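You operate a simulated robot arm through the tools that you are given. There is no shell and no other tool. Be economical: measure what you need, move in short steps, check, and stop when the job is done.

You run a simulated robot arm. Do the job below in one go: nothing can be reset, and whatever is moved stays where it is left.

TASK
Switch the tower off, plug the screen into the white port, then switch tower and screen on.
Fine: the screen reads LINK; the purple plug stays where it is.
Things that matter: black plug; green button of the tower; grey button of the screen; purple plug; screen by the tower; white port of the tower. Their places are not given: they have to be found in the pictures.

Only the result counts: the job must be done as asked and must still hold three seconds after the hand-in. Knocking over, shifting, dropping, spilling or breaking anything else fails it.

THE ROBOT
A 7-joint arm with a two-finger parallel gripper, fixed in place. Base frame: the origin is at the foot of the arm, x ahead of it, y to its left, z up; the work surface is at about z = 88. Readings come in cm, rad, newtons and seconds.
With the tool pointing down near the work surface it reaches from about 20 to 74 cm from the base axis. Its first joint turns from -2.897 to 2.897 rad. Payload 1.57 kg.
The tool frame sits at the grasp point between the pads (the TCP): z along the fingers, y along the line on which they close. The tips reach 3 cm beyond it. Largest opening 11 cm; finger width 2.4, thickness 1.2; the body of the gripper, 4.8 by 11.2 cm, starts 7.8 cm behind the TCP.
Orientation is that of the tool frame in the base frame, as [roll, pitch, yaw] about the fixed x, y, z axes, in that order (R = Rz(yaw) Ry(pitch) Rx(roll)). With the fingers straight down and closing along the base's y, the tool's x points along the base's -x, its y along +y and its z along -z.

THE INTERFACE
- The arm moves only by the tool send_rows. Its argument "moves" is a list of rows, each a list of 7 numbers: the shift along the tool's x, y, z in cm, then the turn, a rotation vector about the tool's x, y, z in rad, then the finger opening in cm, from 0 to 11. In form: [[x, y, z, rx, ry, rz, jaw], ...]. A call has 1 to 10 rows; each row is the pose to reach, as a shift and turn from the pose commanded when the call began, along the tool's axes at that moment. Rows are played at 5 a second. More than 5 cm and 0.15 rad between two rows, or a gripper value outside its range, and nothing of the call is played. A pose out of reach is approached as far as the arm can. The call stops where the force on the tool passes 40 N (or 10 N more than at its start, if that is more) or the arm is blocked; 0.2 s more then pass. The fingers move at their own pace (about 4.5 cm/s each) and stop on an object; they squeeze with about 33 N. The grip force told is the motor's: it shows also when the fingers shut on nothing. Time passes only in rows, and 0.2 s behind the last, so rows that repeat a pose let the fingers close. The reply holds the time, the measured pose of the TCP, the force on the tool along the base axes, the opening and the grip force, in the units named above and with some noise, with the torque about the TCP (base axes, N m) and any sound that the robot's microphone picked up.
- Cameras (640 x 400 px; columns grow to the right, rows downward): "scene" is fixed at [4.89, -50, 149.92]; the picture's right is [0.68, -0.73, 0.00], its down [-0.40, -0.37, -0.84] and it looks along [0.61, 0.57, -0.55] (base axes); focal length 350 px, centre (320, 200). "wrist" rides on the gripper at [7, 1.6, -14.1] in the tool frame; the picture's right is [-0.23, 0.97, 0.00], its down [-0.86, -0.20, -0.48] and it looks along [-0.47, -0.11, 0.88] (tool axes); focal length 222 px, centre (320, 200).
- capture(camera): a new picture of that camera. No time passes.
- slide_trunk(by): slides the trunk up (or, below 0, down) by that many cm; the arm rides with it, the base frame stays. It gives what a move gives, with no picture.
- point_at(camera, pixels): for up to 12 pixels [column, row] of the newest picture of that camera ("zoom" is the newest enlarged one), the place [x, y, z] in the base frame of the surface seen there, good to about 0.2 cm. No time passes.
- inspect(camera, box): a new picture of the part [left, top, right, bottom] of that camera's present view, enlarged. No time passes.
- close_job(): hands the job in; it is judged then, once.

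Work in short steps. Measure before you move; look again where a grasp or a placing could have gone wrong, and mend it. You have 80 turns and 54 pictures in all, those below and enlarged ones among them. Open the gripper and draw the arm clear of the work before you hand the job in, unless the task says otherwise; then end with one line.

The tools are called after "Emit:" by a JSON object that holds its "name" and its "arguments". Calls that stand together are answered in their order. send_rows: Moves the arm, as the interface text tells. Its arguments: {"type":"object","properties":{"moves":{"type":"array"}},"required":["moves"]} The other tools are called the same way: slide_trunk (by) slides the trunk up or down; capture (camera) takes a picture; point_at (camera, pixels) gives the place of the surface under pixels of a picture; inspect (camera, box) takes an enlarged picture of a part of a camera's view; close_job () hands the job in.

At the start:

```text
time_s: 0.0
ee_pos: [39.39, -10.53, 130.36]
tcp_rot: [-3.14, 0.002, 3.141]
contact_force: [0.8, 0.2, 0.0]
ft_torque: [-0.02, -0.01, -0.03]
opening: 10.98
grip_force: 0.1
trunk travel left (down, up): [-50.0, 9.0]
```

scene: 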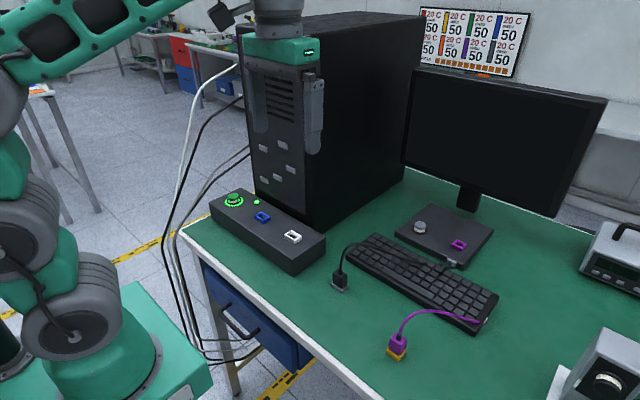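
wrist: 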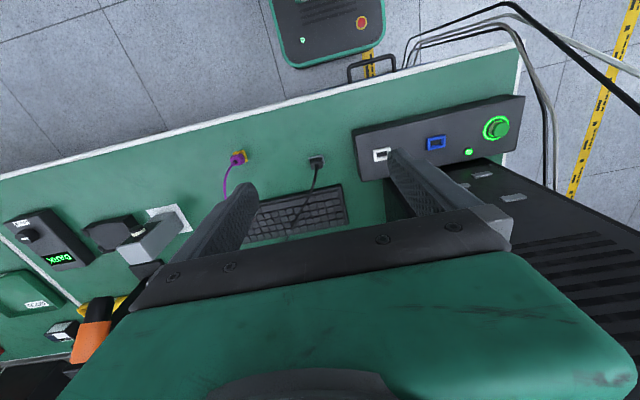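

The scene shows the panel with the green button near (233,200), white port near (293,237), black plug near (340,285) and purple plug near (397,348). I enlarge these regions to see the details.

Emit:
{"name": "inspect", "arguments": {"camera": "scene", "box": [200, 170, 360, 300]}}

Emit:
{"name": "inspect", "arguments": {"camera": "scene", "box": [320, 200, 510, 370]}}

Emit:
{"name": "point_at", "arguments": {"camera": "scene", "pixels": [[233, 197], [256, 202], [262, 217], [293, 237], [340, 285], [340, 275], [397, 348], [397, 340], [420, 226], [458, 245], [250, 225], [340, 300]]}}

```text
3.08 times, centred on (280, 235) of scene
```

zoom: 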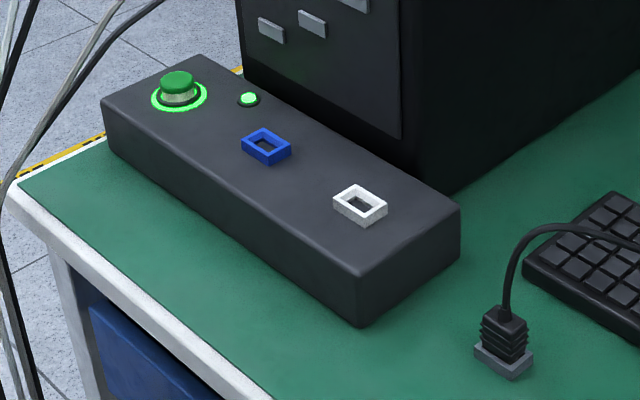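

```text
2.35 times, centred on (415, 285) of scene
```

zoom: 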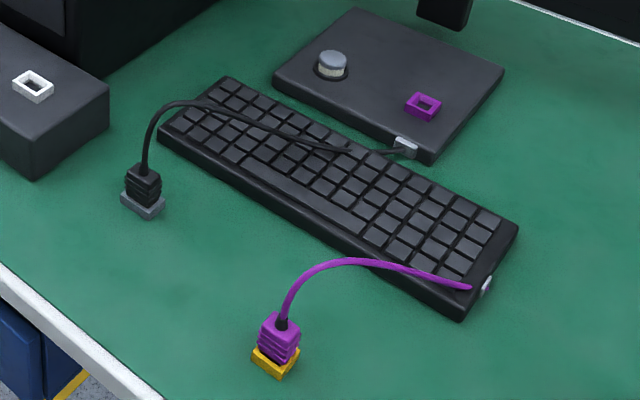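

```text
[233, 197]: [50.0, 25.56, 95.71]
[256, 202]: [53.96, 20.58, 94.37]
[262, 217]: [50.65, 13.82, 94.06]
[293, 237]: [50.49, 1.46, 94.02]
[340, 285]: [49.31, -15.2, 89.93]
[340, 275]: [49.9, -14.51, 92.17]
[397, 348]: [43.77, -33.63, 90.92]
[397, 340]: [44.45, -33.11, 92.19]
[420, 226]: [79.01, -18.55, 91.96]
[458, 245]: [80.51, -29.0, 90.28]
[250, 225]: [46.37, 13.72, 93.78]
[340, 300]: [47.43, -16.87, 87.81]
```

The black plug's cable runs to the screen's base and the purple one to the keyboard, so the black plug is the screen's. I measure button, plug, port and tower front more finely from enlarged views.

Emit:
{"name": "inspect", "arguments": {"camera": "scene", "box": [200, 170, 360, 300]}}

Emit:
{"name": "point_at", "arguments": {"camera": "zoom", "pixels": [[178, 78], [178, 106], [245, 150], [290, 150], [334, 195], [388, 208], [360, 185], [357, 206], [507, 315], [503, 340], [478, 350], [533, 358]]}}

Emit:
{"name": "point_at", "arguments": {"camera": "scene", "pixels": [[250, 100], [320, 160], [316, 225], [280, 140], [245, 190]]}}

Emit:
{"name": "inspect", "arguments": {"camera": "wrist", "box": [290, 90, 530, 240]}}

```text
3.08 times, centred on (280, 235) of scene
```

zoom: 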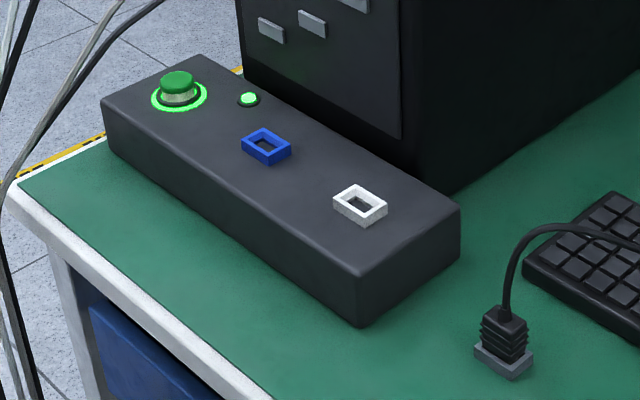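

```text
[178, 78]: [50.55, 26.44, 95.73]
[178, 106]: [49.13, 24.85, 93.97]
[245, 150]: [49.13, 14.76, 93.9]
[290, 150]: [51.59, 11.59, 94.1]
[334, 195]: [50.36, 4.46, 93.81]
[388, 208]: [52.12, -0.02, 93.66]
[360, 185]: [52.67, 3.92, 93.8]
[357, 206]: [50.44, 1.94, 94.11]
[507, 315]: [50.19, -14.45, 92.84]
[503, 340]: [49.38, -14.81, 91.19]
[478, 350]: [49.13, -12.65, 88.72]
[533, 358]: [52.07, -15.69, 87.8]
```

```text
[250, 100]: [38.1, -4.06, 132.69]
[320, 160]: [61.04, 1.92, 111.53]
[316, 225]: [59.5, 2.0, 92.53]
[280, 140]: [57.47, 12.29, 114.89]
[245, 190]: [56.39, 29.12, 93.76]
```

```text
2.67 times, centred on (410, 165) of wrist
```

zoom: 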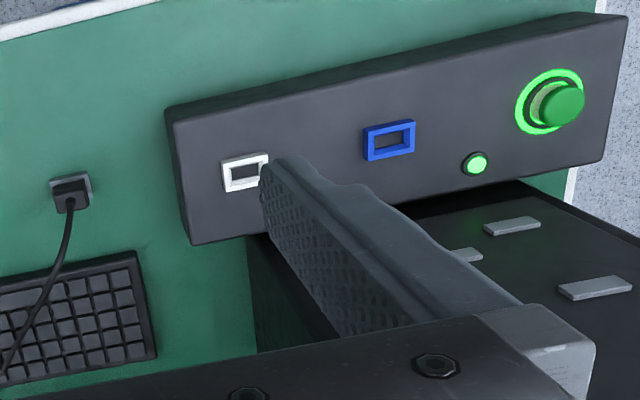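

The tower front is at x≈57.4 and the green button at about (50.3, 25.9, 95.7), lit, so the tower is on. I move with closed fingers above the button, at height first.

Emit:
{"name": "send_rows", "arguments": {"moves": [[-1.3, 4.55, 0, 0, 0, 0, 0], [-2.6, 9.1, 0, 0, 0, 0, 0], [-3.9, 13.65, 0, 0, 0, 0, 0], [-5.2, 18.2, 0, 0, 0, 0, 0], [-6.5, 22.75, 0, 0, 0, 0, 0], [-7.8, 27.3, 0, 0, 0, 0, 0], [-9.1, 31.85, 0, 0, 0, 0, 0], [-10.6, 36.4, 0, 0, 0, 0, 0], [-10.6, 36.4, 0, 0, 0, 0, 0]]}}

```text
time_s: 2.0
ee_pos: [49.54, 25.89, 129.63]
tcp_rot: [-3.141, 0.0, 3.14]
contact_force: [0.2, -0.1, 0.0]
ft_torque: [0.01, 0.03, -0.01]
opening: 0.0
grip_force: 21.1
out of reach, approached as far as the arm can: row 8, 9
trunk travel left (down, up): [-50.0, 9.0]
```

At height the reach fell slightly short (x 49.54). I go down over the button and check.

Emit:
{"name": "send_rows", "arguments": {"moves": [[0, 0, 5, 0, 0, 0, 0], [0, 0, 10, 0, 0, 0, 0], [0, 0, 15, 0, 0, 0, 0], [0, 0, 20, 0, 0, 0, 0], [0, 0, 24, 0, 0, 0, 0], [0, 0, 27, 0, 0, 0, 0], [0, 0, 27, 0, 0, 0, 0]]}}

Emit:
{"name": "capture", "arguments": {"camera": "scene"}}

```text
time_s: 3.6
ee_pos: [49.73, 25.66, 102.46]
tcp_rot: [-3.14, 0.001, 3.14]
contact_force: [-0.1, 0.5, 0.1]
ft_torque: [-0.03, 0.03, 0.02]
opening: 0.0
grip_force: 21.4
trunk travel left (down, up): [-50.0, 9.0]
```

```text
47 pictures are left
```

scene: 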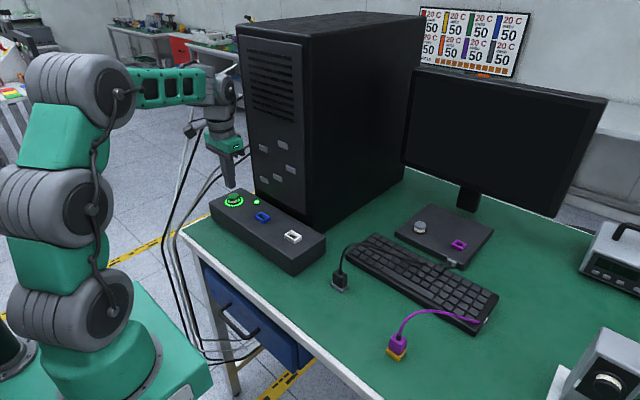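

The tip is above the button (tip at about (231,186)). I descend 3.5 cm in small steps, stopping on contact.

Emit:
{"name": "send_rows", "arguments": {"moves": [[0, 0, 2, 0, 0, 0, 0], [0, 0, 3, 0, 0, 0, 0], [0, 0, 3.5, 0, 0, 0, 0], [0, 0, 4.0, 0, 0, 0, 0], [0, 0, 4.3, 0, 0, 0, 0], [0, 0, 4.3, 0, 0, 0, 0]]}}

Emit:
{"name": "inspect", "arguments": {"camera": "scene", "box": [200, 150, 320, 260]}}

```text
time_s: 5.0
ee_pos: [49.54, 25.67, 98.48]
tcp_rot: [3.14, -0.001, 3.139]
contact_force: [-1.5, -0.4, 2.7]
ft_torque: [0.01, 0.0, 0.02]
opening: 0.0
grip_force: 21.5
trunk travel left (down, up): [-50.0, 9.0]
heard: click
```

```text
3.64 times, centred on (260, 205) of scene
```

zoom: 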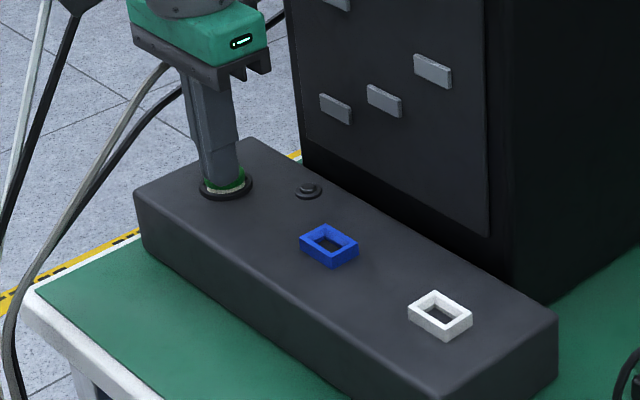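

A click was heard and the indicator and ring are dark: the tower is off. I rise and move toward the black plug, opening the fingers.

Emit:
{"name": "send_rows", "arguments": {"moves": [[0, 0, -5, 0, 0, 0, 0], [0, 0, -10, 0, 0, 0, 0], [0, -4.5, -12, 0, 0, 0, 0], [0, -9, -12, 0, 0, 0, 4], [0, -13.5, -12, 0, 0, 0, 8], [0, -18, -12, 0, 0, 0, 10], [0, -22.5, -12, 0, 0, 0, 10], [0, -27, -12, 0, 0, 0, 10], [0, -31.5, -12, 0, 0, 0, 10], [0, -36, -12, 0, 0, 0, 10]]}}

Emit:
{"name": "send_rows", "arguments": {"moves": [[0, -4.2, 0, 0, 0, 0, 10], [0, -4.2, 0, 0, 0, 0, 10]]}}

Emit:
{"name": "capture", "arguments": {"camera": "wrist"}}

```text
time_s: 7.2
ee_pos: [49.49, -10.32, 110.47]
tcp_rot: [-3.14, 0.0, -3.142]
contact_force: [-0.3, 0.1, 0.8]
ft_torque: [-0.03, 0.01, -0.04]
opening: 9.97
grip_force: 0.1
trunk travel left (down, up): [-50.0, 9.0]
```

```text
time_s: 7.8
ee_pos: [49.58, -14.59, 110.44]
tcp_rot: [-3.141, -0.001, -3.141]
contact_force: [-0.5, -0.2, -0.4]
ft_torque: [0.01, -0.02, 0.03]
opening: 10.0
grip_force: 0.1
trunk travel left (down, up): [-50.0, 9.0]
```

```text
45 pictures are left
```

wrist: 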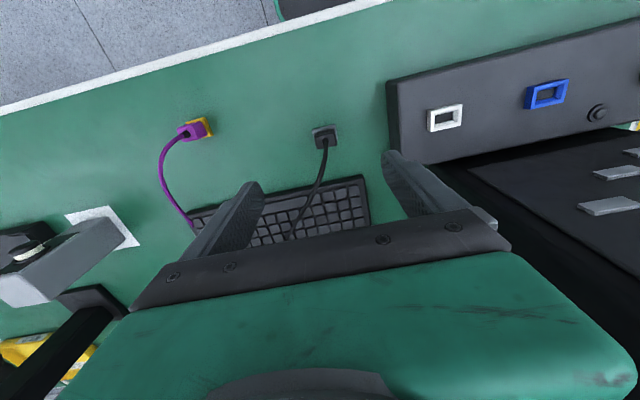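

The black plug shows at (325,138) and the white port at (445,117). I enlarge both to measure position and orientation.

Emit:
{"name": "inspect", "arguments": {"camera": "wrist", "box": [295, 110, 359, 150]}}

Emit:
{"name": "point_at", "arguments": {"camera": "zoom", "pixels": [[150, 170], [430, 130], [190, 270], [430, 240], [300, 200], [300, 160], [250, 250], [380, 230]]}}

Emit:
{"name": "inspect", "arguments": {"camera": "wrist", "box": [413, 97, 477, 137]}}

Emit:
{"name": "point_at", "arguments": {"camera": "zoom", "pixels": [[150, 130], [490, 80], [160, 320], [500, 270], [320, 200]]}}

```text
10.00 times, centred on (327, 130) of wrist
```

zoom: 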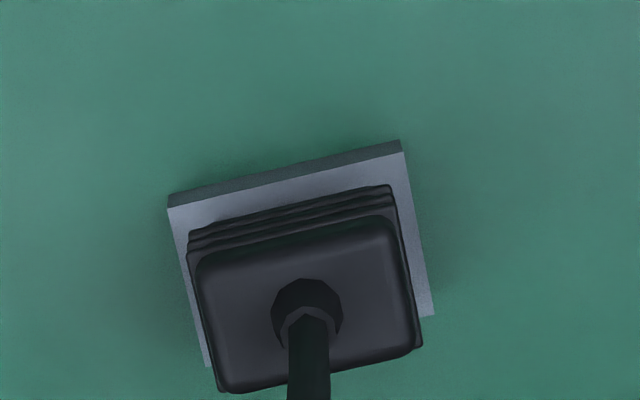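

```text
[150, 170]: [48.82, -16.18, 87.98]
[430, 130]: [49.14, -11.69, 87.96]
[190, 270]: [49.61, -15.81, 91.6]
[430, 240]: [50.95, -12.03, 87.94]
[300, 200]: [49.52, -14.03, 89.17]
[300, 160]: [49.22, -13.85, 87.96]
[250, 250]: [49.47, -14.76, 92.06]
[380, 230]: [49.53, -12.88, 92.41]
```

```text
10.00 times, centred on (445, 117) of wrist
```

zoom: 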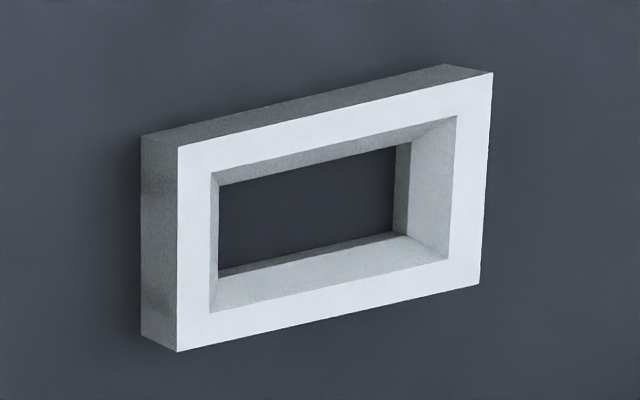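

```text
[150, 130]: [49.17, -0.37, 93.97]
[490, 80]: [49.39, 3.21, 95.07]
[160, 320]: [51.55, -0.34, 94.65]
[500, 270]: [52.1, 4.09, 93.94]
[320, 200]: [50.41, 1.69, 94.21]
```

I query precise corners on the port's rim, then on the plug's top.

Emit:
{"name": "point_at", "arguments": {"camera": "zoom", "pixels": [[184, 152], [486, 80], [476, 278], [182, 345], [215, 178], [452, 122], [446, 252], [212, 305], [300, 200], [197, 250], [330, 330], [335, 125]]}}

Emit:
{"name": "inspect", "arguments": {"camera": "wrist", "box": [295, 110, 359, 150]}}

Emit:
{"name": "point_at", "arguments": {"camera": "zoom", "pixels": [[205, 262], [388, 226], [408, 345], [228, 386], [215, 320], [402, 285], [300, 250], [250, 375], [174, 212], [398, 158], [428, 310], [205, 355]]}}

```text
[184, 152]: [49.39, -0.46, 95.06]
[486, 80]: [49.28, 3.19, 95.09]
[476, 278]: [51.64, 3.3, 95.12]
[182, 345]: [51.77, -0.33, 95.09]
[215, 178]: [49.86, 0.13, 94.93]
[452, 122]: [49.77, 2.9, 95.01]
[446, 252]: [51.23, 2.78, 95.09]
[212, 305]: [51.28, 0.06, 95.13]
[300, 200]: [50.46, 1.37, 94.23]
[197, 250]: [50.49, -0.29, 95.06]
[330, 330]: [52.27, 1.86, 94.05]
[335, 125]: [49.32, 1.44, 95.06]
```

```text
10.00 times, centred on (327, 130) of wrist
```

zoom: 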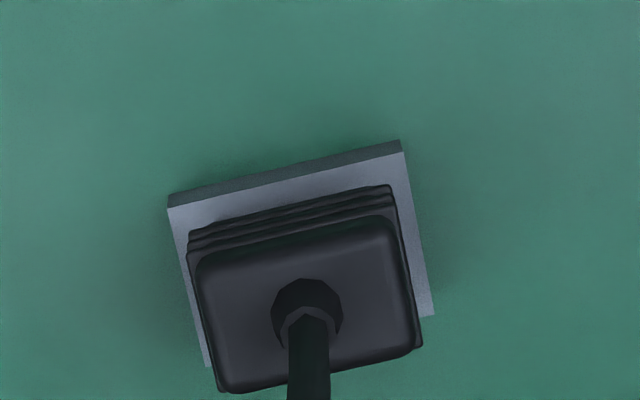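

```text
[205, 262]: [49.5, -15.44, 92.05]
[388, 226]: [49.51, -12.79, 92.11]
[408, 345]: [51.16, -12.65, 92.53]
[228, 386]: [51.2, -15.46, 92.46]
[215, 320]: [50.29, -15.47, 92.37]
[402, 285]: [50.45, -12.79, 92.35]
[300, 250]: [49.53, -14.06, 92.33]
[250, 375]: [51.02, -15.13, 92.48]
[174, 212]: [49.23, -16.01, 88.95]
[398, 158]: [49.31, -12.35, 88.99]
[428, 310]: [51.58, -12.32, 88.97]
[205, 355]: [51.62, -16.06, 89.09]
```

Both are aligned with the base axes: plug centre (50.4,-14.1), body z 89–92.5, 2.9 wide in y; port centre (50.5,1.43), rim at 95.1. I descend partway around the plug with the fingers 6 cm open.

Emit:
{"name": "send_rows", "arguments": {"moves": [[-0.8, 0.45, 4, 0, 0, 0, 6], [-0.8, 0.45, 8, 0, 0, 0, 6], [-0.8, 0.45, 11, 0, 0, 0, 6], [-0.8, 0.45, 13, 0, 0, 0, 6], [-0.8, 0.45, 13, 0, 0, 0, 6]]}}

Emit:
{"name": "capture", "arguments": {"camera": "wrist"}}

```text
time_s: 9.0
ee_pos: [50.52, -13.97, 97.29]
tcp_rot: [-3.138, 0.0, 3.14]
contact_force: [-0.4, 0.3, 0.5]
ft_torque: [0.01, 0.05, -0.03]
opening: 5.99
grip_force: 0.0
trunk travel left (down, up): [-50.0, 9.0]
```

```text
41 pictures are left
```

wrist: 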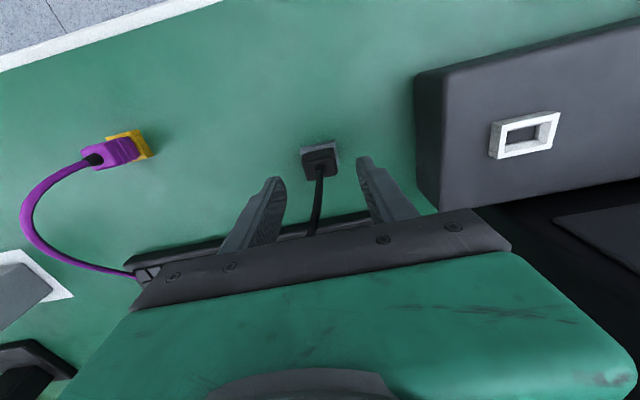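

The plug (320,160) lies centred between the fingers (275,185) and (365,160). I go down 4.5 cm more and close.

Emit:
{"name": "send_rows", "arguments": {"moves": [[0.1, -0.1, 2, 0, 0, 0, 6], [0.1, -0.1, 3.5, 0, 0, 0, 6], [0.1, -0.1, 4.5, 0, 0, 0, 6], [0.1, -0.1, 4.5, 0, 0, 0, 4], [0.1, -0.1, 4.5, 0, 0, 0, 2], [0.1, -0.1, 4.5, 0, 0, 0, 1], [0.1, -0.1, 4.5, 0, 0, 0, 1], [0.1, -0.1, 4.5, 0, 0, 0, 1]]}}

Emit:
{"name": "capture", "arguments": {"camera": "wrist"}}

Emit:
{"name": "inspect", "arguments": {"camera": "scene", "box": [270, 210, 430, 310]}}

```text
time_s: 10.8
ee_pos: [50.48, -14.01, 92.92]
tcp_rot: [-3.141, 0.0, -3.141]
contact_force: [-0.2, 7.8, -0.5]
ft_torque: [0.35, 0.02, 0.03]
opening: 2.89
grip_force: 32.8
trunk travel left (down, up): [-50.0, 9.0]
```

```text
40 pictures are left
```

wrist: 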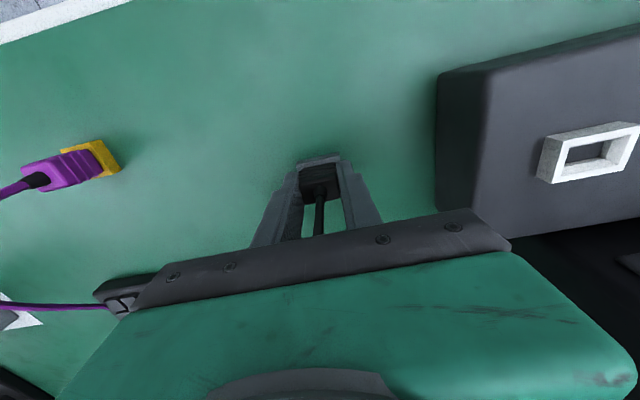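

```text
4.00 times, centred on (350, 260) of scene
```

zoom: 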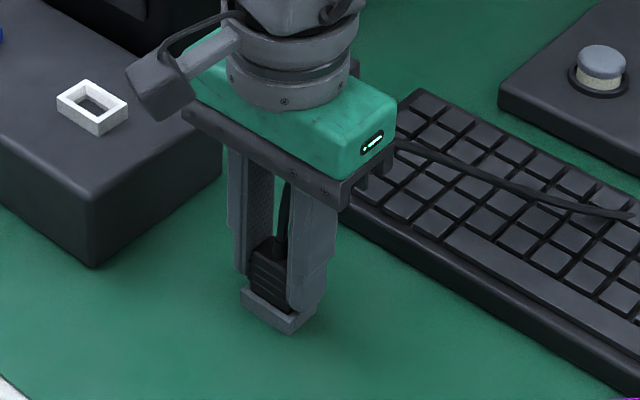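

The plug is gripped (2.89 cm, 33 N). I pull it straight up 9 cm.

Emit:
{"name": "send_rows", "arguments": {"moves": [[0, 0, -0.7, 0, 0, 0, 1], [0, 0, -1.5, 0, 0, 0, 1], [0, 0, -3, 0, 0, 0, 1], [0, 0, -5, 0, 0, 0, 1], [0, 0, -7, 0, 0, 0, 1], [0, 0, -9, 0, 0, 0, 1], [0, 0, -9, 0, 0, 0, 1]]}}

Emit:
{"name": "inspect", "arguments": {"camera": "scene", "box": [270, 190, 430, 300]}}

Emit:
{"name": "inspect", "arguments": {"camera": "wrist", "box": [240, 100, 400, 250]}}

```text
time_s: 12.4
ee_pos: [50.28, -14.17, 102.01]
tcp_rot: [-3.141, 0.0, 3.139]
contact_force: [1.0, 1.4, -1.5]
ft_torque: [-0.01, -0.01, -0.03]
opening: 2.9
grip_force: 33.2
trunk travel left (down, up): [-50.0, 9.0]
```

```text
3.64 times, centred on (350, 245) of scene
```

zoom: 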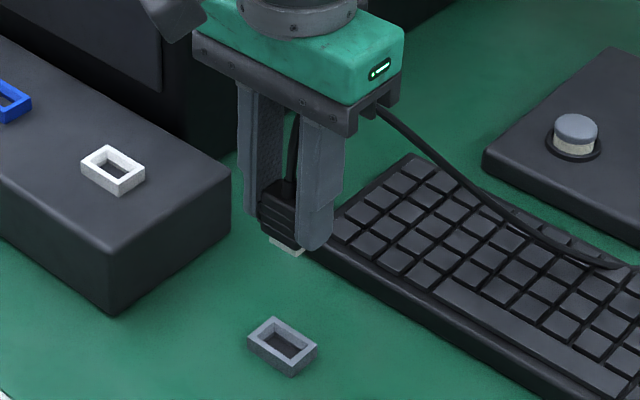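

```text
2.67 times, centred on (320, 175) of wrist
```

zoom: 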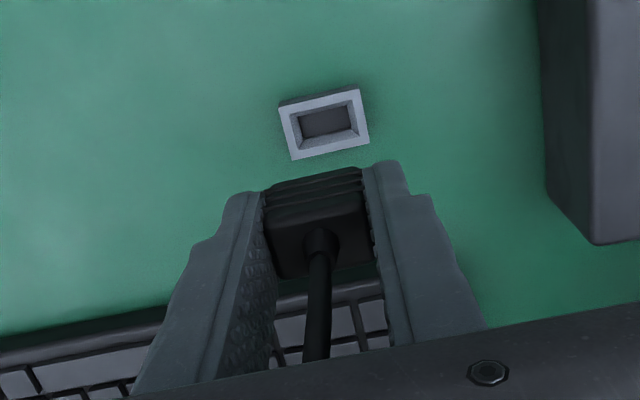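

The plug came out cleanly, with its metal tip visible at (290,247). I measure the empty dock in the wrist zoom and carry the plug 15.6 cm to the left, to above the white port.

Emit:
{"name": "point_at", "arguments": {"camera": "zoom", "pixels": [[284, 107], [356, 94], [364, 140], [295, 154], [325, 122]]}}

Emit:
{"name": "send_rows", "arguments": {"moves": [[-0.05, 4, 0, 0, 0, 0, 1], [-0.1, 8, 0, 0, 0, 0, 1], [-0.1, 12, 0, 0, 0, 0, 1], [-0.1, 15.6, 0, 0, 0, 0, 1], [-0.1, 15.6, 0, 0, 0, 0, 1]]}}

Emit:
{"name": "inspect", "arguments": {"camera": "scene", "box": [240, 170, 360, 270]}}

Emit:
{"name": "inspect", "arguments": {"camera": "wrist", "box": [240, 100, 400, 250]}}

```text
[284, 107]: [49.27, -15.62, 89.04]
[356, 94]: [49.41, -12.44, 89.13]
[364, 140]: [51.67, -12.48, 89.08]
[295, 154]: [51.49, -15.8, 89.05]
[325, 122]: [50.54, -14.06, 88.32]
```

```text
time_s: 13.6
ee_pos: [50.65, 1.48, 102.01]
tcp_rot: [-3.139, 0.0, 3.141]
contact_force: [0.0, 0.3, 0.6]
ft_torque: [-0.01, 0.0, 0.02]
opening: 2.86
grip_force: 33.1
trunk travel left (down, up): [-50.0, 9.0]
```

```text
4.00 times, centred on (300, 220) of scene
```

zoom: 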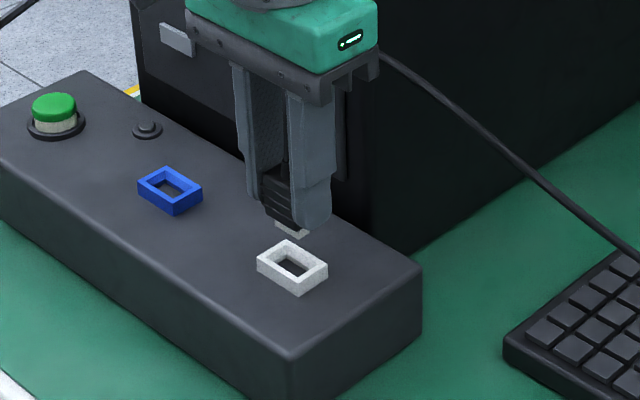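

```text
2.67 times, centred on (320, 175) of wrist
```

zoom: 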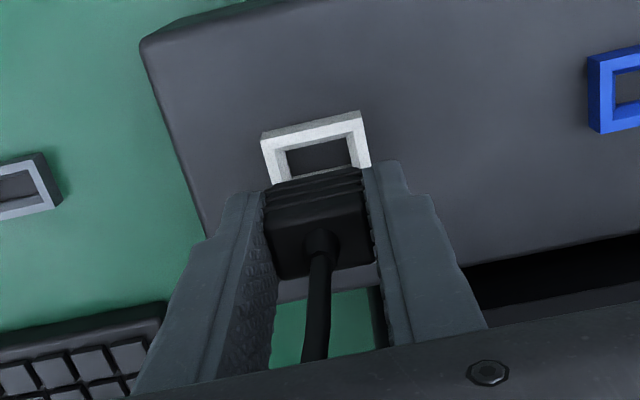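

I measure the held plug's body against the port in this wrist zoom to check the alignment.

Emit:
{"name": "point_at", "arguments": {"camera": "zoom", "pixels": [[270, 225], [360, 205], [285, 270], [365, 255], [268, 195], [355, 180], [264, 140], [359, 117], [272, 175], [366, 155], [272, 245], [368, 230]]}}

Emit:
{"name": "inspect", "arguments": {"camera": "wrist", "box": [296, 135, 344, 175]}}

```text
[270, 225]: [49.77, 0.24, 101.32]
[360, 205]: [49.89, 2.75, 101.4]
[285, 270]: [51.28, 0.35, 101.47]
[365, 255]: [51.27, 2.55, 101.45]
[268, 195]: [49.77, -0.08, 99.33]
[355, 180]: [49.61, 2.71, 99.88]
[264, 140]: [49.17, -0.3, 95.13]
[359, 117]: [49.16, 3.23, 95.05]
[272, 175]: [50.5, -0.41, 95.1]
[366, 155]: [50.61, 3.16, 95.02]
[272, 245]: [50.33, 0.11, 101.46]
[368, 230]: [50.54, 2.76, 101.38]
```

```text
10.00 times, centred on (320, 155) of wrist
```

zoom: 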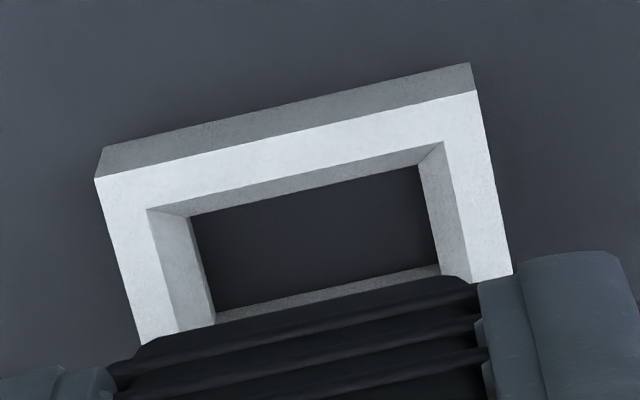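

Plug y-centre ≈1.45 and port y-centre ≈1.43, so they line up. I lower slowly toward TCP z ≈ 98.9, where the body meets the rim.

Emit:
{"name": "send_rows", "arguments": {"moves": [[0.05, 0, 1, 0, 0, 0, 1], [0.05, 0, 1.6, 0, 0, 0, 1], [0.05, 0, 2.0, 0, 0, 0, 1], [0.05, 0, 2.3, 0, 0, 0, 1], [0.05, 0, 2.6, 0, 0, 0, 1], [0.05, 0, 2.9, 0, 0, 0, 1], [0.05, 0, 3.1, 0, 0, 0, 1], [0.05, 0, 3.1, 0, 0, 0, 1]]}}

Emit:
{"name": "inspect", "arguments": {"camera": "scene", "box": [240, 170, 360, 270]}}

```text
time_s: 15.4
ee_pos: [50.49, 1.39, 98.95]
tcp_rot: [-3.139, 0.0, -3.14]
contact_force: [-0.6, 1.1, 7.7]
ft_torque: [0.08, -0.02, 0.04]
opening: 2.86
grip_force: 32.5
trunk travel left (down, up): [-50.0, 9.0]
```

```text
4.00 times, centred on (300, 220) of scene
```

zoom: 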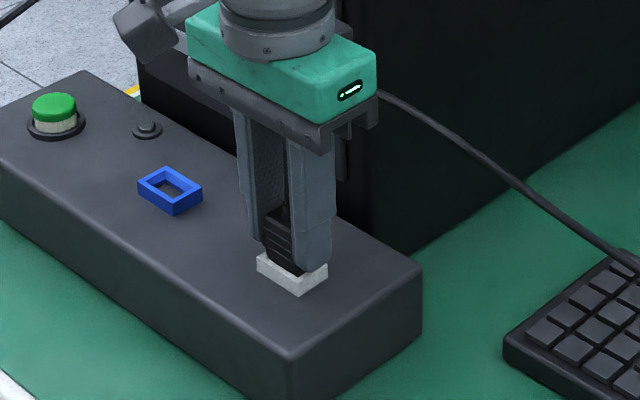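

The plug is in the port with 7.7 N upward force but no click heard. I press a little further to make sure it is seated.

Emit:
{"name": "send_rows", "arguments": {"moves": [[0, 0, 0.15, 0, 0, 0, 1], [0, 0, 0.3, 0, 0, 0, 1], [0, 0, 0.45, 0, 0, 0, 1], [0, 0, 0.45, 0, 0, 0, 1]]}}

Emit:
{"name": "inspect", "arguments": {"camera": "wrist", "box": [272, 130, 368, 210]}}

```text
time_s: 16.4
ee_pos: [50.48, 1.41, 98.6]
tcp_rot: [-3.139, 0.004, 3.14]
contact_force: [3.2, 1.0, 27.1]
ft_torque: [-0.02, -0.14, -0.01]
opening: 2.89
grip_force: 33.4
trunk travel left (down, up): [-50.0, 9.0]
```

```text
5.00 times, centred on (320, 170) of wrist
```

zoom: 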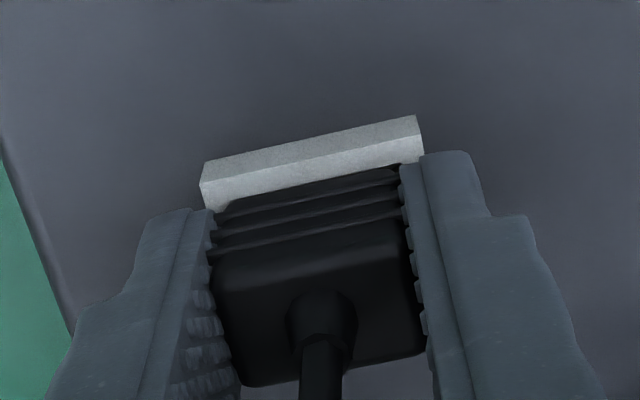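

I check the plug's top height; seated it should be about 98.5.

Emit:
{"name": "point_at", "arguments": {"camera": "zoom", "pixels": [[260, 310], [380, 320], [380, 280], [310, 140], [310, 180], [250, 360]]}}

Emit:
{"name": "inspect", "arguments": {"camera": "scene", "box": [275, 205, 335, 255]}}

```text
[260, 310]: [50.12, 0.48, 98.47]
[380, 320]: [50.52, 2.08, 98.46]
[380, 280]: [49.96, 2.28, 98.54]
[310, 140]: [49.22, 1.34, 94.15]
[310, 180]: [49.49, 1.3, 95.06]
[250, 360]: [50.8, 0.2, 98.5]
```

```text
8.00 times, centred on (305, 230) of scene
```

zoom: 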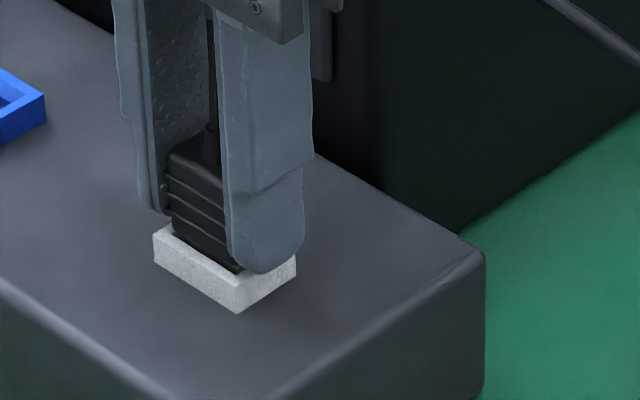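

The plug top sits at 98.5 and the body is flush on the rim: seated. I relax the push, open to 6 cm and rise straight up.

Emit:
{"name": "send_rows", "arguments": {"moves": [[0, 0, -0.3, 0, 0, 0, 2.5], [0, 0, -0.3, 0, 0, 0, 6], [0, 0, -0.3, 0, 0, 0, 6], [0, 0, -0.3, 0, 0, 0, 6], [0, 0, -2, 0, 0, 0, 6], [0, 0, -5, 0, 0, 0, 6], [0, 0, -9, 0, 0, 0, 6], [0, 0, -13, 0, 0, 0, 6], [0, 0, -13, 0, 0, 0, 6]]}}

Emit:
{"name": "capture", "arguments": {"camera": "scene"}}

Emit:
{"name": "inspect", "arguments": {"camera": "wrist", "box": [240, 90, 400, 190]}}

```text
time_s: 18.4
ee_pos: [50.35, 1.2, 111.41]
tcp_rot: [-3.14, 0.001, 3.141]
contact_force: [-1.8, 0.0, 0.0]
ft_torque: [0.01, -0.01, 0.01]
opening: 6.01
grip_force: 0.0
trunk travel left (down, up): [-50.0, 9.0]
```

```text
30 pictures are left
```

scene: 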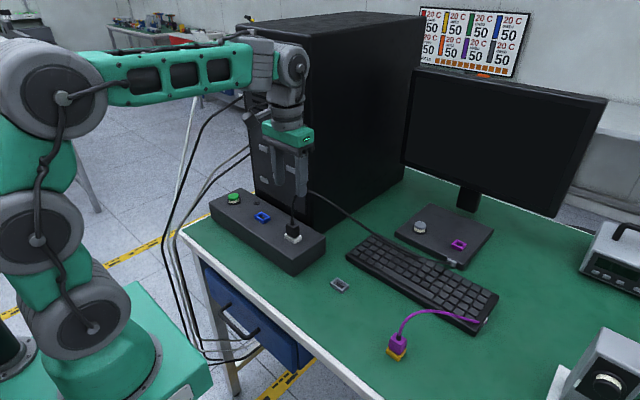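

```text
4.00 times, centred on (320, 140) of wrist
```

zoom: 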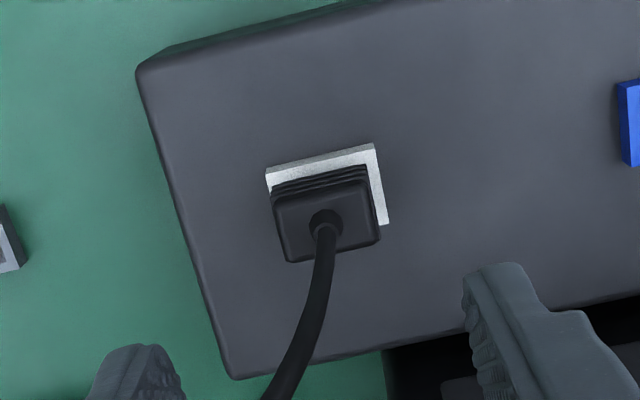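

The plug stays in the port. I now rise a little more, go over to the green button and close the fingers on the way.

Emit:
{"name": "send_rows", "arguments": {"moves": [[0, 0, -4, 0, 0, 0, 6], [0, 4.5, -4, 0, 0, 0, 6], [0.2, 9, -4, 0, 0, 0, 3], [0.4, 13.5, -4, 0, 0, 0, 0], [0.6, 18, -3, 0, 0, 0, 0], [0.8, 22, 0, 0, 0, 0, 0], [0.8, 24.4, 4, 0, 0, 0, 0], [0.8, 24.4, 8.6, 0, 0, 0, 0], [0.8, 24.4, 8.6, 0, 0, 0, 0]]}}

Emit:
{"name": "inspect", "arguments": {"camera": "scene", "box": [200, 150, 360, 260]}}

```text
time_s: 20.4
ee_pos: [49.55, 25.64, 102.88]
tcp_rot: [-3.138, 0.0, -3.141]
contact_force: [0.3, -0.6, -1.0]
ft_torque: [0.01, -0.03, -0.02]
opening: 0.0
grip_force: 21.6
trunk travel left (down, up): [-50.0, 9.0]
```

```text
3.64 times, centred on (280, 205) of scene
```

zoom: 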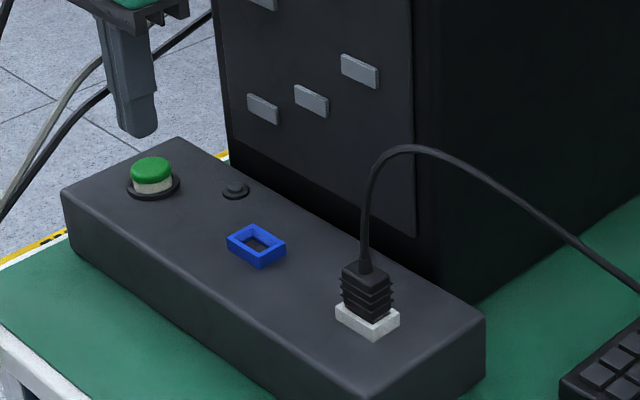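

The plug is still seated and the tip is over the button. I press as before and then rise.

Emit:
{"name": "send_rows", "arguments": {"moves": [[0, 0, 2, 0, 0, 0, 0], [0, 0, 3.3, 0, 0, 0, 0], [0, 0, 3.9, 0, 0, 0, 0], [0, 0, 4.4, 0, 0, 0, 0], [0, 0, 4.7, 0, 0, 0, 0], [0, 0, 4.7, 0, 0, 0, 0]]}}

Emit:
{"name": "inspect", "arguments": {"camera": "scene", "box": [200, 150, 320, 260]}}

```text
time_s: 21.8
ee_pos: [49.69, 25.86, 98.09]
tcp_rot: [-3.141, 0.002, 3.14]
contact_force: [-0.2, -0.9, 4.5]
ft_torque: [-0.03, -0.02, -0.04]
opening: 0.0
grip_force: 21.6
trunk travel left (down, up): [-50.0, 9.0]
heard: click
```

```text
3.64 times, centred on (260, 205) of scene
```

zoom: 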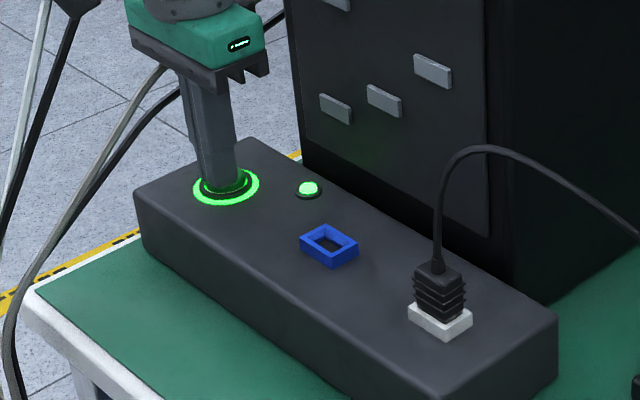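

The tower is on again (ring and lamp lit, click heard). I retreat upward and measure the grey button, the cable and the screen's edges.

Emit:
{"name": "send_rows", "arguments": {"moves": [[0, 0, -5, 0, 0, 0, 0], [0, 0, -10, 0, 0, 0, 0], [1, -4, -13, 0, 0, 0, 0], [3, -8, -15, 0, 0, 0, 0], [5, -12, -17, 0, 0, 0, 0], [5, -12, -17, 0, 0, 0, 0]]}}

Emit:
{"name": "inspect", "arguments": {"camera": "scene", "box": [290, 170, 510, 310]}}

Emit:
{"name": "point_at", "arguments": {"camera": "scene", "pixels": [[404, 164], [555, 217], [607, 100], [417, 70], [396, 232], [440, 206], [493, 232], [466, 270], [420, 223], [420, 232], [468, 190], [468, 208]]}}

```text
refused: row 3 steps farther than a row can; nothing moved
```

```text
2.86 times, centred on (400, 240) of scene
```

zoom: 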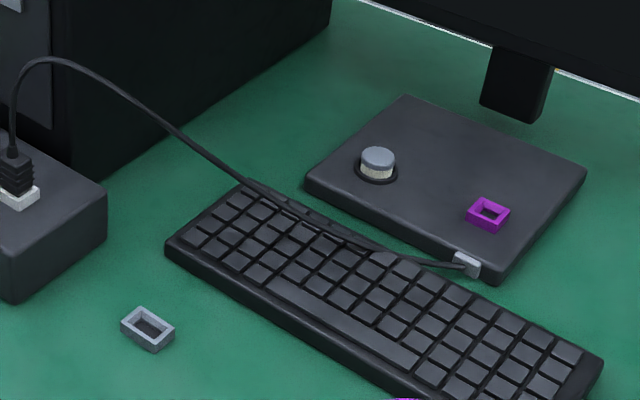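

```text
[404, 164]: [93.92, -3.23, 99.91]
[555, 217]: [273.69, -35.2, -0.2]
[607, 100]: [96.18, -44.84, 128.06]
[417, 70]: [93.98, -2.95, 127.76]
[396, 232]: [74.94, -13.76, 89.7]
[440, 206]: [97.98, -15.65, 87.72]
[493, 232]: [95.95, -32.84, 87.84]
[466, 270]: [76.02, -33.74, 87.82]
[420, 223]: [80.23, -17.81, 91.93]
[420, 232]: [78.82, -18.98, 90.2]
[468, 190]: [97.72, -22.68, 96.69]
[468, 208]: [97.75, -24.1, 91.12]
```

I query the cable's course and the button's top in the zoom, and redo the retreat with smaller steps.

Emit:
{"name": "point_at", "arguments": {"camera": "zoom", "pixels": [[42, 60], [100, 86], [150, 119], [200, 152], [240, 181], [300, 217], [370, 247], [430, 264], [378, 153], [365, 155], [392, 156], [378, 180]]}}

Emit:
{"name": "send_rows", "arguments": {"moves": [[0, 0, -4.8, 0, 0, 0, 0], [0, 0, -9.6, 0, 0, 0, 0], [1, -3, -13, 0, 0, 0, 0], [3, -7, -15, 0, 0, 0, 0], [5, -11, -16, 0, 0, 0, 0], [8, -14, -17, 0, 0, 0, 0], [8, -18, -18, 0, 0, 0, 0], [8, -22, -19, 0, 0, 0, 0], [8, -26, -20, 0, 0, 0, 0], [8, -30, -20, 0, 0, 0, 0]]}}

```text
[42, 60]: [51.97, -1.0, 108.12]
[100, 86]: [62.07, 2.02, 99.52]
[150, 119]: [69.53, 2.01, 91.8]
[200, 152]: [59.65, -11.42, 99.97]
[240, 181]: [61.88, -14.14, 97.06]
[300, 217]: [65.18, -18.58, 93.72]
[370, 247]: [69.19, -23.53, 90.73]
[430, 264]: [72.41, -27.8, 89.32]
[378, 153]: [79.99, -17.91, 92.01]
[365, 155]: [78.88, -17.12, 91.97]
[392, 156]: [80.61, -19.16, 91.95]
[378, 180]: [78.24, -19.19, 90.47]
```

```text
time_s: 24.0
ee_pos: [41.47, -4.32, 118.12]
tcp_rot: [-3.14, 0.0, -3.141]
contact_force: [-0.6, 0.6, 0.4]
ft_torque: [-0.01, 0.01, -0.04]
opening: 0.02
grip_force: 21.5
trunk travel left (down, up): [-50.0, 9.0]
```

The button's top centre is about (79.7,-18.2,92.0), beyond vertical reach, so I tilt the tool 0.5 rad forward. The cable along the way is at most 108 high, dropping to 95 near the path, so I approach from above.

Emit:
{"name": "send_rows", "arguments": {"moves": [[-3.6, -1.55, 0, 0, -0.1, 0, 0], [-7.2, -3.1, 0, 0, -0.2, 0, 0], [-10.8, -4.65, 0, 0, -0.3, 0, 0], [-14.4, -6.2, 0, 0, -0.4, 0, 0], [-18, -7.7, 0, 0, -0.5, 0, 0], [-21.6, -9.3, 1, 0, -0.5, 0, 0], [-25.2, -10.8, 3, 0, -0.5, 0, 0], [-28.8, -12.4, 5.5, 0, -0.5, 0, 0], [-32.5, -13.9, 8, 0, -0.5, 0, 0], [-32.5, -13.9, 8, 0, -0.5, 0, 0]]}}

Emit:
{"name": "capture", "arguments": {"camera": "scene"}}

```text
time_s: 26.2
ee_pos: [74.05, -18.26, 110.01]
tcp_rot: [-3.14, 0.5, 3.141]
contact_force: [0.3, -0.6, -0.3]
ft_torque: [-0.06, 0.04, 0.02]
opening: 0.03
grip_force: 20.7
trunk travel left (down, up): [-50.0, 9.0]
```

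```text
25 pictures are left
```

scene: 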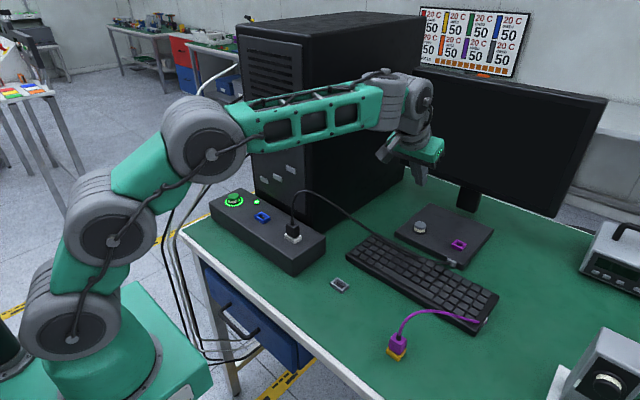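

The arm reaches this pose. I now move to 3 cm above the button.

Emit:
{"name": "send_rows", "arguments": {"moves": [[0.4, 0, 4, 0, 0, 0, 0], [0.8, 0, 8, 0, 0, 0, 0], [1.2, 0, 12.4, 0, 0, 0, 0], [1.2, 0, 12.4, 0, 0, 0, 0]]}}

Emit:
{"name": "inspect", "arguments": {"camera": "scene", "box": [340, 140, 500, 270]}}

Emit:
{"name": "inspect", "arguments": {"camera": "wrist", "box": [240, 90, 400, 250]}}

```text
time_s: 27.2
ee_pos: [78.83, -18.0, 98.51]
tcp_rot: [-3.139, 0.502, 3.141]
contact_force: [-0.5, 0.7, -0.3]
ft_torque: [0.03, 0.0, 0.03]
opening: 0.01
grip_force: 21.3
trunk travel left (down, up): [-50.0, 9.0]
```

```text
3.08 times, centred on (420, 205) of scene
```

zoom: 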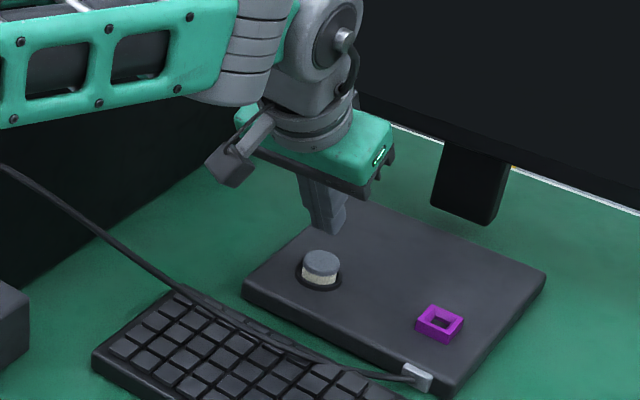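

```text
2.50 times, centred on (320, 170) of wrist
```

zoom: 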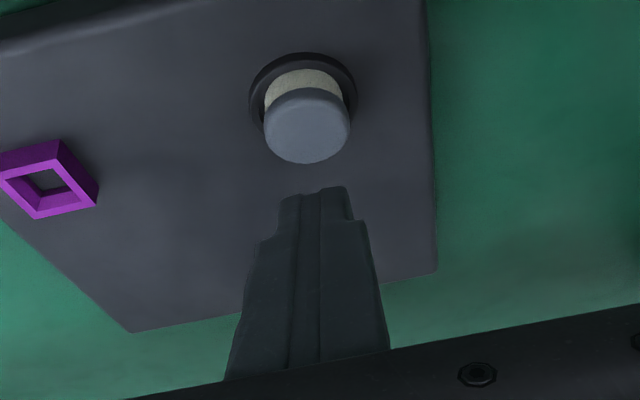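

The path looks clear of the cable. I measure the button top from this close wrist view.

Emit:
{"name": "point_at", "arguments": {"camera": "zoom", "pixels": [[306, 125], [270, 125], [345, 125], [306, 95], [306, 158], [318, 200], [318, 192]]}}

```text
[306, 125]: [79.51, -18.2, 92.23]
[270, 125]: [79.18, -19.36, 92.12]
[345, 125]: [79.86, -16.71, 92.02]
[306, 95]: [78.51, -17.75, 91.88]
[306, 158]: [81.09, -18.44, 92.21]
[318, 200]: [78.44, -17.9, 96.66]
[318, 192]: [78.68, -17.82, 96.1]
```

Button centre is (79.6,-18.15), top 92.1; the finger's lower edge is near x 79.2. I press straight down in small steps.

Emit:
{"name": "send_rows", "arguments": {"moves": [[0.7, -0.1, 1.9, 0, 0, 0, 0], [1.08, -0.1, 2.6, 0, 0, 0, 0], [1.32, -0.1, 3.04, 0, 0, 0, 0], [1.51, -0.1, 3.4, 0, 0, 0, 0], [1.66, -0.1, 3.66, 0, 0, 0, 0], [1.66, -0.1, 3.66, 0, 0, 0, 0]]}}

Emit:
{"name": "capture", "arguments": {"camera": "scene"}}

```text
time_s: 28.6
ee_pos: [79.24, -18.26, 94.51]
tcp_rot: [-3.141, 0.5, 3.141]
contact_force: [-0.4, 0.4, 4.2]
ft_torque: [0.0, 0.01, 0.03]
opening: 0.01
grip_force: 21.8
trunk travel left (down, up): [-50.0, 9.0]
heard: click
```

```text
22 pictures are left
```

scene: 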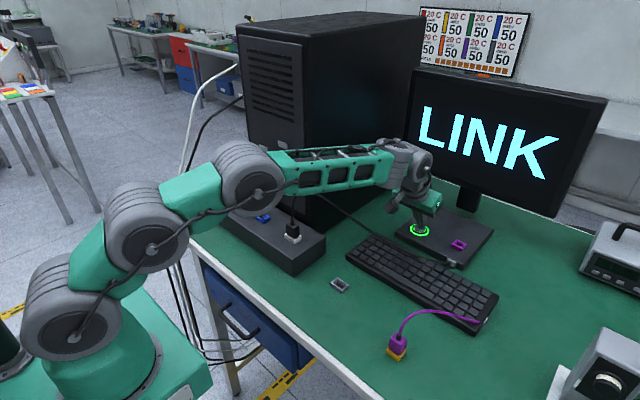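

The screen reads LINK. I retreat the way I came: straight up 16 cm, then back toward the base.

Emit:
{"name": "send_rows", "arguments": {"moves": [[-1.0, 0, -1.75, 0, 0, 0, 0], [-2.9, 0, -5.3, 0, 0, 0, 0], [-4.8, 0, -8.8, 0, 0, 0, 0], [-6.2, 0, -12.7, 0, 0, 0, 0], [-7.0, 0, -16.5, 0, 0, 0, 0], [-6.5, 0, -20.5, 0, 0, 0, 0]]}}

Emit:
{"name": "send_rows", "arguments": {"moves": [[4, 1, 0, 0, 0, 0, 0], [8, 2, 0, 0, 0.1, 0, 2], [12, 3, 0, 0, 0.2, 0, 4], [16, 4, 0, 0, 0.3, 0, 6], [20, 5, 0, 0, 0.4, 0, 8], [22, 5, 0, 0, 0.5, 0, 10], [22, 5, 0, 0, 0.5, 0, 10]]}}

Emit:
{"name": "capture", "arguments": {"camera": "scene"}}

```text
time_s: 30.0
ee_pos: [75.0, -18.38, 115.73]
tcp_rot: [-3.14, 0.499, -3.14]
contact_force: [0.3, 0.7, -0.8]
ft_torque: [-0.01, -0.03, 0.0]
opening: 0.0
grip_force: 22.0
trunk travel left (down, up): [-50.0, 9.0]
```

```text
time_s: 31.6
ee_pos: [55.73, -12.98, 105.13]
tcp_rot: [-3.14, -0.001, 3.141]
contact_force: [0.3, -0.1, -0.2]
ft_torque: [-0.01, -0.01, 0.01]
opening: 10.0
grip_force: 0.0
trunk travel left (down, up): [-50.0, 9.0]
```

```text
21 pictures are left
```

scene: 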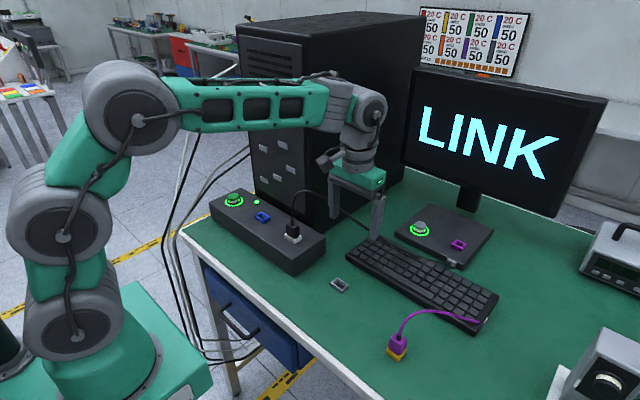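

The backward move also dropped to z 105, with the fingers close to the cable but no force felt. I look closely before rising.

Emit:
{"name": "inspect", "arguments": {"camera": "scene", "box": [280, 160, 440, 280]}}

Emit:
{"name": "capture", "arguments": {"camera": "wrist"}}

```text
3.33 times, centred on (360, 220) of scene
```

zoom: 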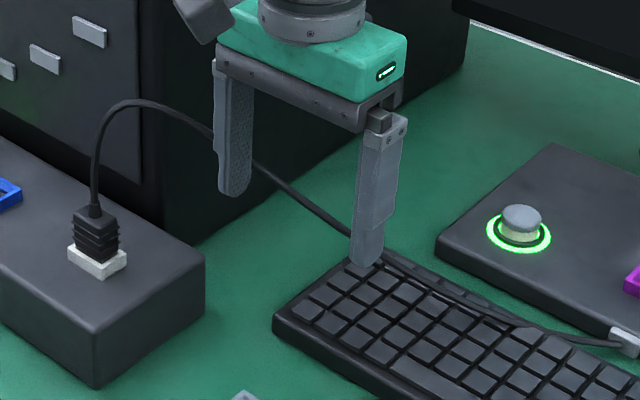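

```text
19 pictures are left
```

wrist: 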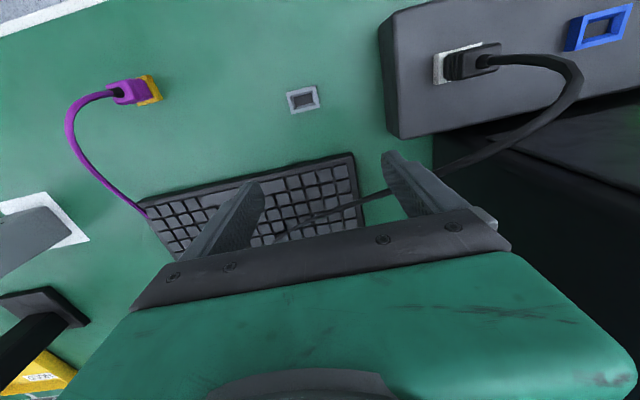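

The cable is untouched, passing beneath the fingers. I rise straight up and draw back.

Emit:
{"name": "send_rows", "arguments": {"moves": [[0, 0, -4, 0, 0, 0, 10], [0, 0, -8, 0, 0, 0, 10], [0, 0, -12, 0, 0, 0, 10], [0, 0, -16, 0, 0, 0, 10], [4, 0, -18, 0, 0, 0, 10], [8, 0, -20, 0, 0, 0, 10], [12, 0, -22, 0, 0, 0, 10], [15, 0, -23, 0, 0, 0, 10], [15, 0, -23, 0, 0, 0, 10]]}}

Emit:
{"name": "capture", "arguments": {"camera": "scene"}}

```text
time_s: 33.6
ee_pos: [40.74, -13.24, 127.96]
tcp_rot: [3.14, 0.001, -3.14]
contact_force: [-0.2, 1.3, 0.3]
ft_torque: [-0.03, -0.03, 0.0]
opening: 10.0
grip_force: 0.0
trunk travel left (down, up): [-50.0, 9.0]
```

```text
18 pictures are left
```

scene: 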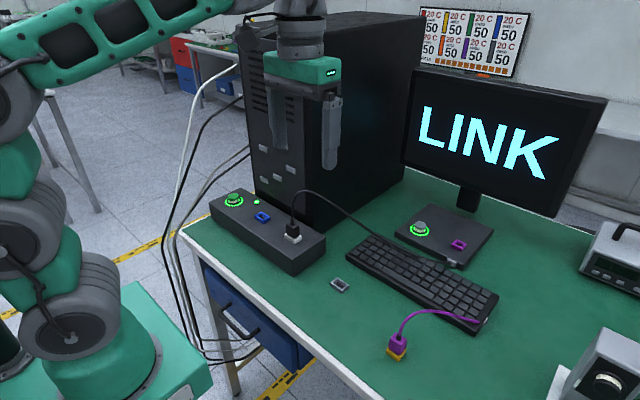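

The screen reads LINK, tower and screen are lit, the purple plug is untouched, and the arm is clear. I hand in.

Emit:
{"name": "close_job", "arguments": {}}

```text
The job is handed in.
```

The screen reads LINK: I switched the tower off, moved the screen's black plug into the white port, and switched tower and screen on, leaving the purple plug where it was.
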